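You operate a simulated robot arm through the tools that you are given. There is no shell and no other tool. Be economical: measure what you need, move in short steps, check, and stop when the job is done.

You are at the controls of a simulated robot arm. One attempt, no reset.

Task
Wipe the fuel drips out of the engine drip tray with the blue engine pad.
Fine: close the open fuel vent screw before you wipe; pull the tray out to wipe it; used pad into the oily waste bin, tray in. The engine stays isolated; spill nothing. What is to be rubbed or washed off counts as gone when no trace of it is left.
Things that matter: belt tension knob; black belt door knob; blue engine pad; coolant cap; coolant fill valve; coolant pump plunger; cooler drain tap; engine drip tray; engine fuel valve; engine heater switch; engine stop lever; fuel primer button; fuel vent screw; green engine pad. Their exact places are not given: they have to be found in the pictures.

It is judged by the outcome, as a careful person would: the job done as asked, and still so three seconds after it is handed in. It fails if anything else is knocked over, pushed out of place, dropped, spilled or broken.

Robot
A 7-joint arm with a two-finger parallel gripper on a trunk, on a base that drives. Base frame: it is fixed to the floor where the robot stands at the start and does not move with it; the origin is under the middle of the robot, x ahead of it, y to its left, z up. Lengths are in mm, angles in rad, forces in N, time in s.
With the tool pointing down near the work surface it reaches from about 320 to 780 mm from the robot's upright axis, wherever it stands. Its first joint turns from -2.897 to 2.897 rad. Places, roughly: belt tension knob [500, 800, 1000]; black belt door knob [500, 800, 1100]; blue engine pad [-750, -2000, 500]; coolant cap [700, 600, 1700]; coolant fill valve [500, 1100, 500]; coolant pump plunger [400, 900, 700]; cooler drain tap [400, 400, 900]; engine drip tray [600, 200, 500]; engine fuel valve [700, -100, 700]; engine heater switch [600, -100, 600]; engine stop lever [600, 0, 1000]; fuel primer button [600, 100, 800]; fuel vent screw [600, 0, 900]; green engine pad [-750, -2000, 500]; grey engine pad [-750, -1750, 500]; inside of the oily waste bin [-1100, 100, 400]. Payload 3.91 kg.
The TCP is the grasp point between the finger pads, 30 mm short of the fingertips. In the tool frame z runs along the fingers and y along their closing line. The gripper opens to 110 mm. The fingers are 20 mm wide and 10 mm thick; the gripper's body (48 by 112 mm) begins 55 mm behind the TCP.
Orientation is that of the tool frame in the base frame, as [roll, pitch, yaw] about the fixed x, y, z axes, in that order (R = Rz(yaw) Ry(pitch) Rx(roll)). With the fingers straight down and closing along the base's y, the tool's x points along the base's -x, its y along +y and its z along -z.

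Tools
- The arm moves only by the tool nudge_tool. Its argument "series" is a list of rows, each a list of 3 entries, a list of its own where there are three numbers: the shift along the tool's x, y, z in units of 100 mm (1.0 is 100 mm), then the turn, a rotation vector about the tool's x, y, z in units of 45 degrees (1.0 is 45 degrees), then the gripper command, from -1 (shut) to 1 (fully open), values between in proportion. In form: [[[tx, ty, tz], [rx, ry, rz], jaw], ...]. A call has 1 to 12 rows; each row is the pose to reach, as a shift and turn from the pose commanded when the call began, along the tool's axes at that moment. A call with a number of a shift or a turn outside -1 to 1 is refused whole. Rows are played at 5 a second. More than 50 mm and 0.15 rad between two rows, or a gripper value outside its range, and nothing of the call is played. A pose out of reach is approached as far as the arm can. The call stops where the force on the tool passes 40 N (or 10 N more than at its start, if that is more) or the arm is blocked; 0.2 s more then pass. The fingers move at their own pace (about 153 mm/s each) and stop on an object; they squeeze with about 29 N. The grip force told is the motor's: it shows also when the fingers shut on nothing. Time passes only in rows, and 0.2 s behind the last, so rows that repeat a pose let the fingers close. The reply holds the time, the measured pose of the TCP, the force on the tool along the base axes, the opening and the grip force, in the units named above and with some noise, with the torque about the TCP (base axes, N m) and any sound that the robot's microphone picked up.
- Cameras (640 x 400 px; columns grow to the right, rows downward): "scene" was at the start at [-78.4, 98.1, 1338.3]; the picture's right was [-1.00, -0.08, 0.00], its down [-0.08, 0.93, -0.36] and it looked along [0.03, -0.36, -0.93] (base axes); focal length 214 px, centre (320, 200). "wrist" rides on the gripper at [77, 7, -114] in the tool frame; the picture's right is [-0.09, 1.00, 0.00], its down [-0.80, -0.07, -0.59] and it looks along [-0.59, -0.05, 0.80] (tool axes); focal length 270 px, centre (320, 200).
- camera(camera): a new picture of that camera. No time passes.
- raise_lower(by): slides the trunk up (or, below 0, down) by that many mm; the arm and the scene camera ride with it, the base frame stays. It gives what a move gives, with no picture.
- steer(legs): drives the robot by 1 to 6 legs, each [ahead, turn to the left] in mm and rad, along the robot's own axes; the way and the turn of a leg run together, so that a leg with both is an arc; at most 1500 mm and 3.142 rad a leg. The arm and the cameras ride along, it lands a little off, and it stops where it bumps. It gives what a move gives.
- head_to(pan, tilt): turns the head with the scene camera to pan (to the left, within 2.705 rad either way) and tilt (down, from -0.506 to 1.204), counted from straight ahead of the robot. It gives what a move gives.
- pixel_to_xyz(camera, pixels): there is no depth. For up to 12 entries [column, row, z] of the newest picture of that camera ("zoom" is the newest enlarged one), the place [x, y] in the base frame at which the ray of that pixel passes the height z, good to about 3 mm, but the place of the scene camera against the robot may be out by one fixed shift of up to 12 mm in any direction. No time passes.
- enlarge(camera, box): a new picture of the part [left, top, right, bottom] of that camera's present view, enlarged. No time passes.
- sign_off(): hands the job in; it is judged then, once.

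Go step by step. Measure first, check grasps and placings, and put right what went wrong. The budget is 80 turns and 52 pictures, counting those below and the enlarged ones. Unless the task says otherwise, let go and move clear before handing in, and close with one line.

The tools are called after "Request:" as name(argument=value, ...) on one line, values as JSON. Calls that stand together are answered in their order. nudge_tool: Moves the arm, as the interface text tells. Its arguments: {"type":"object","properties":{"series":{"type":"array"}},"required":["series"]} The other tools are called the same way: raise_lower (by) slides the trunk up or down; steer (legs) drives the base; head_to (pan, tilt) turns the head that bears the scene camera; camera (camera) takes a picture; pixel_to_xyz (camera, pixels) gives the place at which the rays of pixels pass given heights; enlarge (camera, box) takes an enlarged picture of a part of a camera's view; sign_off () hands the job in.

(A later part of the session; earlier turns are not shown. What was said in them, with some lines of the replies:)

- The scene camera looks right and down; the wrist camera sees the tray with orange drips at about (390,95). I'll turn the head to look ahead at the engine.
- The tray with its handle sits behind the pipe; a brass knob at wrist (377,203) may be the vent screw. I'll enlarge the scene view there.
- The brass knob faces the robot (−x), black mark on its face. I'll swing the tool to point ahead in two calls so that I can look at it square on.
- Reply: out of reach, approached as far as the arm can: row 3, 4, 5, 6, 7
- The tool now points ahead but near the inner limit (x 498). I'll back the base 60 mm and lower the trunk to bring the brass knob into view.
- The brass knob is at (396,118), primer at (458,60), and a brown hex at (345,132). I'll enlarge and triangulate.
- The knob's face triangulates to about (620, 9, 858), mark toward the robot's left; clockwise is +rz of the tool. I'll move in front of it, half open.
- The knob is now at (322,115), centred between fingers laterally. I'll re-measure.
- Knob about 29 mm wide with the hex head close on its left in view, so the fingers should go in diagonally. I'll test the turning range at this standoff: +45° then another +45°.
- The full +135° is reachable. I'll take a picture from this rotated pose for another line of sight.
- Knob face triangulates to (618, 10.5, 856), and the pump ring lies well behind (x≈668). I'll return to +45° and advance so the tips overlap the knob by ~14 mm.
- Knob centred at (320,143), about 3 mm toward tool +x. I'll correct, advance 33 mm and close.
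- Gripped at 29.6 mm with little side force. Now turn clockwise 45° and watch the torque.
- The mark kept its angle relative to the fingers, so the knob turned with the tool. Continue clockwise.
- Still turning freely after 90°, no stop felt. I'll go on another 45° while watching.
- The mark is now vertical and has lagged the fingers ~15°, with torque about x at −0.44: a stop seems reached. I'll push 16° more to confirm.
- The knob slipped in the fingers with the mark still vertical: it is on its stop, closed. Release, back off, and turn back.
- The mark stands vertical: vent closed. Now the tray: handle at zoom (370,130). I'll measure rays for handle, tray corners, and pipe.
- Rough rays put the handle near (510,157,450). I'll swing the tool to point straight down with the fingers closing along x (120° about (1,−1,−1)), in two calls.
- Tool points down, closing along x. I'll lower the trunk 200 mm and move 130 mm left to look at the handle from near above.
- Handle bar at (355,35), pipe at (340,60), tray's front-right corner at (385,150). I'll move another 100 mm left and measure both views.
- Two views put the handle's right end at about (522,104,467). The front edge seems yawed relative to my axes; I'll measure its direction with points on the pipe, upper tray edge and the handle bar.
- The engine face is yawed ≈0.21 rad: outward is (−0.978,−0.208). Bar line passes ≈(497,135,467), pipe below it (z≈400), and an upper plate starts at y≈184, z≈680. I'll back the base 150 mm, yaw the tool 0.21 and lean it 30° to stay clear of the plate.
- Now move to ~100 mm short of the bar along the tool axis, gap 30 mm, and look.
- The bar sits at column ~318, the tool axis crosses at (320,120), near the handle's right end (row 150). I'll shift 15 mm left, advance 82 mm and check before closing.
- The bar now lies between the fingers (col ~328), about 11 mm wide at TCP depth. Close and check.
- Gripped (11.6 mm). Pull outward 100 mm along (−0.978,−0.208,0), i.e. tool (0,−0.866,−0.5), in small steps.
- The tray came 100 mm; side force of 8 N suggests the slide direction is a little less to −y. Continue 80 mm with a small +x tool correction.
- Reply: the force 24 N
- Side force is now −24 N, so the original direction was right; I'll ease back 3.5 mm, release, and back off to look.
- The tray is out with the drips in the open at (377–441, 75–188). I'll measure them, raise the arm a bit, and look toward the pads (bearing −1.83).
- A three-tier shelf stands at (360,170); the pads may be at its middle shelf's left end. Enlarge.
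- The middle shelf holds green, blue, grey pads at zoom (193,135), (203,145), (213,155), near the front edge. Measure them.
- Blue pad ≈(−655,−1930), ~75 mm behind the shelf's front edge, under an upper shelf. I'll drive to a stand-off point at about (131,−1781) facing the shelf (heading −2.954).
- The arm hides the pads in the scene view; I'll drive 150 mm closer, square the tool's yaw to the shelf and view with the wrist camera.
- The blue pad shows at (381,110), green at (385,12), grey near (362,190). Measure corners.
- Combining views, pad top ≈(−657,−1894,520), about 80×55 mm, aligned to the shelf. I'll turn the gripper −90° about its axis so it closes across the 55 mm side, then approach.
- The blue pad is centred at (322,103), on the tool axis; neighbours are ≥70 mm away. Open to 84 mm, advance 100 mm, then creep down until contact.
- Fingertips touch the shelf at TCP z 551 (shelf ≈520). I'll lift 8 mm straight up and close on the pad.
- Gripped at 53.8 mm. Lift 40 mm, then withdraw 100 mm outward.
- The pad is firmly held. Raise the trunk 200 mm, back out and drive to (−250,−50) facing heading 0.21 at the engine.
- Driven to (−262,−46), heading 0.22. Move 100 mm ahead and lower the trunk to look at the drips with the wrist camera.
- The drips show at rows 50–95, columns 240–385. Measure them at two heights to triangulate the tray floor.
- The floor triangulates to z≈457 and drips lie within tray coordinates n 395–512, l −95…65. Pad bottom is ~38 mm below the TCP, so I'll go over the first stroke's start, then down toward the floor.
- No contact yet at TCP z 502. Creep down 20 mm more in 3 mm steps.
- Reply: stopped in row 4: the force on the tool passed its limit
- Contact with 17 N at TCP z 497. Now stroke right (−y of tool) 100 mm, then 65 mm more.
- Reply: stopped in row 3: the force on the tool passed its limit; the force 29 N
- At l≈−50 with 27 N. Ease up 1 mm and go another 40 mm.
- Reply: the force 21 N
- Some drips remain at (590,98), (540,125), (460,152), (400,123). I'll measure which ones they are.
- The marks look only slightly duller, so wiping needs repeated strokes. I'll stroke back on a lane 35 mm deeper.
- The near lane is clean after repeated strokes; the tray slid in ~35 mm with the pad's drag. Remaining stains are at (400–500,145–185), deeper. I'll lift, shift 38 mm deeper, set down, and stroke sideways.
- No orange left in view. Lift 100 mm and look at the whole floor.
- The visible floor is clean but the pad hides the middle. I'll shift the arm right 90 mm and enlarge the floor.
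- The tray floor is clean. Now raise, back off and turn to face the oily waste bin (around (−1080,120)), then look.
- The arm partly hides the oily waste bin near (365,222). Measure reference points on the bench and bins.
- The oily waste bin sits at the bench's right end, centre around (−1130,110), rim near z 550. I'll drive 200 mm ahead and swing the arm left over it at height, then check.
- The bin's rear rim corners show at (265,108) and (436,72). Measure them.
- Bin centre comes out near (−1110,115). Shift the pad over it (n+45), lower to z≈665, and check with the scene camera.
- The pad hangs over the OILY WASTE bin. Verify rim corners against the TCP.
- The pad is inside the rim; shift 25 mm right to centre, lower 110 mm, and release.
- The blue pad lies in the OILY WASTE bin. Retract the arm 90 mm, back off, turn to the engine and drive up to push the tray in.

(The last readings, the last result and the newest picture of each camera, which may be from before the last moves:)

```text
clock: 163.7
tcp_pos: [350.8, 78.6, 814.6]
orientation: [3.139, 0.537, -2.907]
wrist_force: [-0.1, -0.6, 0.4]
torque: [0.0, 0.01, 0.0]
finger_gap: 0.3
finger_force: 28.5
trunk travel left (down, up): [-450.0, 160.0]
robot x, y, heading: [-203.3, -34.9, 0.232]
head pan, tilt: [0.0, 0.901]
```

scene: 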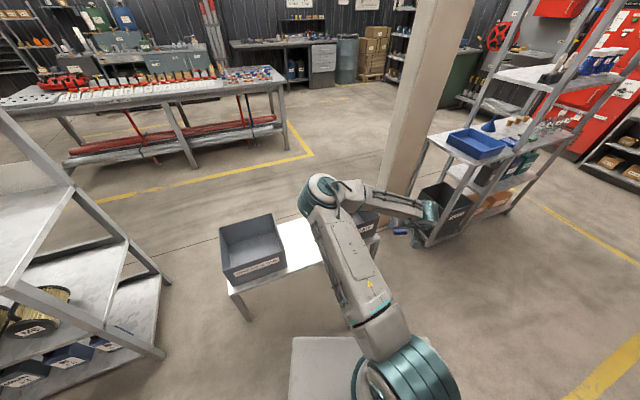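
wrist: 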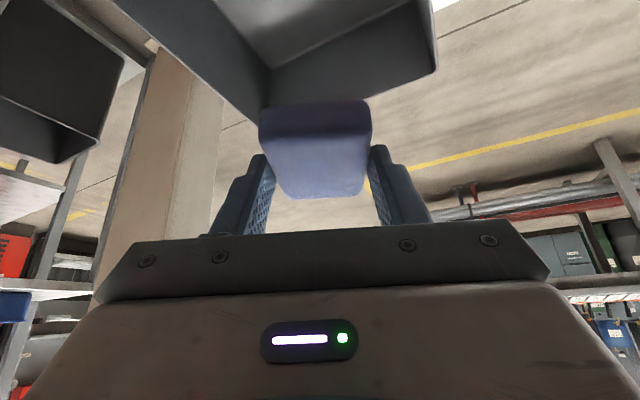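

Arm is back above the tray. Move to n≈300, l≈49 (in front of the handle bar), lower the trunk to z≈600, and look.

Request:
nudge_tool(series=[[[0.17, 0.15, -0.1], [0, 0, 0], -1], [[0.35, 0.3, -0.2], [0, 0, 0], -1], [[0.52, 0.46, -0.3], [0, 0, 0], -1], [[0.52, 0.46, -0.3], [0, 0, 0], -1]])

Request:
raise_lower(by=-215)

Request:
camera(camera="wrist")

```text
clock: 164.7
tcp_pos: [282.7, 109.6, 814.9]
orientation: [3.137, 0.535, -2.905]
wrist_force: [0.5, -0.3, 1.1]
torque: [-0.02, 0.0, 0.01]
finger_gap: 0.0
finger_force: 29.3
trunk travel left (down, up): [-450.0, 160.0]
robot x, y, heading: [-203.1, -33.0, 0.229]
head pan, tilt: [0.0, 0.901]
```

```text
clock: 166.9
tcp_pos: [282.8, 108.1, 599.9]
orientation: [3.14, 0.536, -2.906]
wrist_force: [-0.2, 0.7, -0.2]
torque: [0.04, 0.02, -0.04]
finger_gap: 0.0
finger_force: 28.7
trunk travel left (down, up): [-235.0, 375.0]
robot x, y, heading: [-206.6, -33.4, 0.233]
head pan, tilt: [0.0, 0.901]
```

```text
3 pictures are left
```

wrist: 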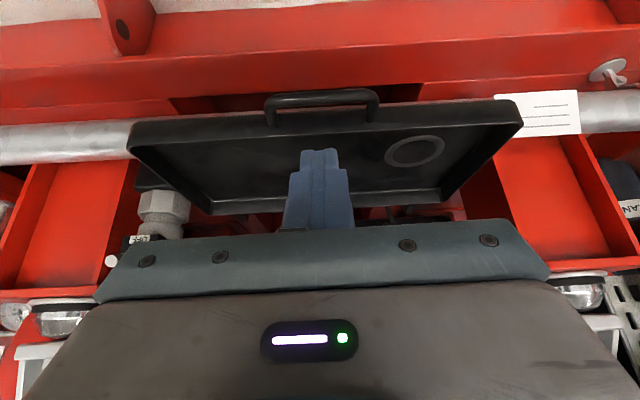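

The floor shows clean; the handle bar is at (321,97), between columns 270 and 375. Measure it.

Request:
pixel_to_xyz(camera="wrist", pixels=[[321, 98, 471], [270, 103, 471], [372, 95, 471]])

```text
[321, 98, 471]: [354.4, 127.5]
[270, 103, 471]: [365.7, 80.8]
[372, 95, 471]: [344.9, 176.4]
```

The bar is at n≈373, l≈51, needing to go to n≈513. Lower 115 mm in front of it, then push in.

Request:
nudge_tool(series=[[[0.2, 0, 0.346], [0, 0, 0], -1], [[0.4, 0.02, 0.693], [0, 0, 0], -1], [[0.575, 0.04, 0.996], [0, 0, 0], -1], [[0.575, 0.04, 0.996], [0, 0, 0], -1]])

Request:
nudge_tool(series=[[[-0.17, 0, 0.1], [0, 0, 0], -1], [[-0.34, 0, 0.2], [0, 0, 0], -1], [[-0.45, 0, 0.26], [0, 0, 0], -1], [[-0.56, 0, 0.325], [0, 0, 0], -1], [[-0.67, 0, 0.387], [0, 0, 0], -1], [[-0.78, 0, 0.45], [0, 0, 0], -1], [[-0.866, 0, 0.5], [0, 0, 0], -1], [[-0.866, 0, 0.5], [0, 0, 0], -1]])

```text
clock: 167.9
tcp_pos: [284.4, 112.6, 482.7]
orientation: [3.138, 0.536, -2.906]
wrist_force: [0.1, -0.5, 0.2]
torque: [0.0, -0.01, -0.01]
finger_gap: 0.1
finger_force: 29.0
trunk travel left (down, up): [-235.0, 375.0]
robot x, y, heading: [-200.3, -32.2, 0.234]
head pan, tilt: [0.0, 0.901]
```

```text
clock: 169.8
tcp_pos: [381.6, 136.3, 485.1]
orientation: [3.138, 0.535, -2.904]
wrist_force: [0.1, -0.8, 0.2]
torque: [0.03, 0.02, 0.0]
finger_gap: 0.0
finger_force: 29.2
trunk travel left (down, up): [-235.0, 375.0]
robot x, y, heading: [-202.1, -31.5, 0.231]
head pan, tilt: [0.0, 0.901]
```

No residual force; check whether the tray moved.

Request:
camera(camera="wrist")

```text
2 pictures are left
```

wrist: 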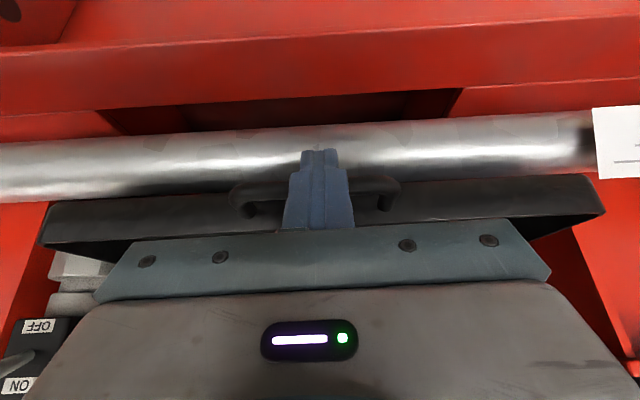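

The fingers are in front of the bar, pushing it. Continue 85 mm in, watching the force.

Request:
nudge_tool(series=[[[-0.13, 0, 0.075], [0, 0, 0], -1], [[-0.26, 0, 0.15], [0, 0, 0], -1], [[-0.39, 0, 0.225], [0, 0, 0], -1], [[-0.52, 0, 0.3], [0, 0, 0], -1], [[-0.6, 0, 0.346], [0, 0, 0], -1], [[-0.67, 0, 0.387], [0, 0, 0], -1], [[-0.74, 0, 0.427], [0, 0, 0], -1], [[-0.74, 0, 0.427], [0, 0, 0], -1]])

```text
clock: 171.6
tcp_pos: [463.5, 157.8, 486.7]
orientation: [3.139, 0.535, -2.906]
wrist_force: [-0.2, -0.7, -0.3]
torque: [0.02, -0.03, 0.02]
finger_gap: 0.0
finger_force: 29.5
trunk travel left (down, up): [-235.0, 375.0]
robot x, y, heading: [-206.6, -32.9, 0.227]
head pan, tilt: [0.0, 0.901]
```

No stop felt yet at n=486. Push further in 3 mm steps.

Request:
nudge_tool(series=[[[-0.026, 0, 0.015], [0, 0, 0], -1], [[-0.052, 0, 0.03], [0, 0, 0], -1], [[-0.078, 0, 0.045], [0, 0, 0], -1], [[-0.104, 0, 0.06], [0, 0, 0], -1], [[-0.13, 0, 0.075], [0, 0, 0], -1], [[-0.13, 0, 0.075], [0, 0, 0], -1]])

```text
clock: 172.4
tcp_pos: [467.4, 156.7, 484.1]
orientation: [3.139, 0.524, -2.906]
wrist_force: [-0.1, -0.6, 0.2]
torque: [-0.02, 0.04, -0.02]
finger_gap: 0.0
finger_force: 28.9
trunk travel left (down, up): [-235.0, 375.0]
robot x, y, heading: [-205.9, -32.8, 0.229]
head pan, tilt: [0.0, 0.901]
stopped in row 4: the force on the tool passed its limit (the readings are from after the stop); the commanded pose is now the measured one
```

The tray hit its stop at n≈489, right where it started. Back off 100 mm, raise, and check with an enlarged scene view.

Request:
nudge_tool(series=[[[0.2, 0, -0.115], [0, 0, 0], -1], [[0.5, 0, -0.29], [0, 0, 0], -1], [[0.866, 0, -0.5], [0, 0, 0], -1], [[0.866, 0, -0.5], [0, 0, 0], -1]])

Request:
raise_lower(by=200)

Request:
camera(camera="wrist")

```text
clock: 173.4
tcp_pos: [370.5, 133.8, 482.3]
orientation: [3.14, 0.525, -2.906]
wrist_force: [-0.6, 0.4, 0.1]
torque: [-0.03, 0.02, 0.02]
finger_gap: 0.0
finger_force: 29.7
trunk travel left (down, up): [-235.0, 375.0]
robot x, y, heading: [-203.0, -33.1, 0.23]
head pan, tilt: [0.0, 0.901]
```

```text
clock: 175.6
tcp_pos: [371.6, 134.3, 682.7]
orientation: [3.139, 0.524, -2.904]
wrist_force: [0.1, -0.3, -0.1]
torque: [-0.03, -0.03, -0.01]
finger_gap: 0.1
finger_force: 28.8
trunk travel left (down, up): [-435.0, 175.0]
robot x, y, heading: [-198.9, -32.9, 0.233]
head pan, tilt: [0.0, 0.901]
```

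```text
1 pictures are left
```

wrist: 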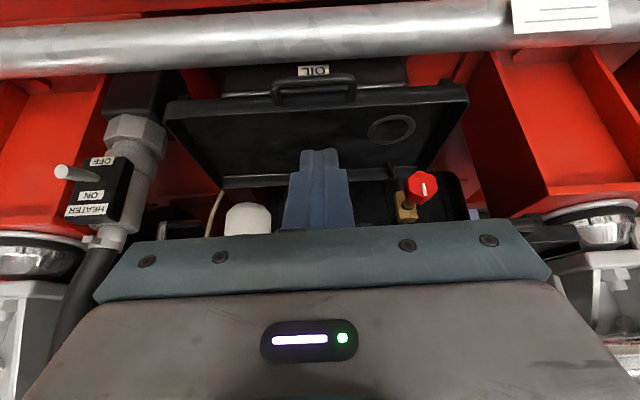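

Request:
pixel_to_xyz(camera="wrist", pixels=[[313, 86, 471], [272, 90, 471], [354, 82, 471]])

```text
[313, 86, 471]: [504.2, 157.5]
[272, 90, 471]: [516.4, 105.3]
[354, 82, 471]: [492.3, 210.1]
```

The handle is back at its original place (right end ≈(516,105) vs (522,104) before). A last enlarged look at the floor for traces, after which I back off.

Request:
enlarge(camera="wrist", box=[160, 70, 480, 200])

Request:
steer(legs=[[-100, 0]])

```text
2.00 times, centred on (320, 135) of wrist
```

zoom: 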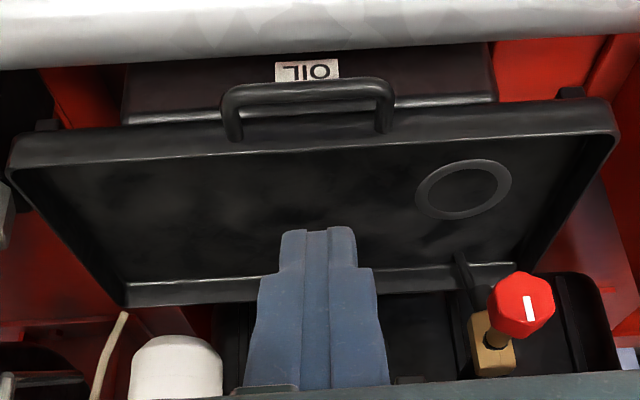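

```text
clock: 176.8
tcp_pos: [273.9, 110.4, 682.2]
orientation: [3.14, 0.523, -2.905]
wrist_force: [0.2, 0.8, -0.2]
torque: [-0.01, -0.01, 0.05]
finger_gap: 0.2
finger_force: 28.6
trunk travel left (down, up): [-435.0, 175.0]
robot x, y, heading: [-296.8, -56.5, 0.232]
head pan, tilt: [0.0, 0.901]
```

The tray floor shows no trace of fuel, the tray is in, the pad is in the oily waste bin, and the arm is clear. Handing in.

Request:
sign_off()

```text
The job is handed in.
```

The fuel vent screw is closed, the drip tray is wiped clean with the blue pad and pushed back in to its stop. The used pad is in the oily waste bin, and I didn't touch the other engine controls.
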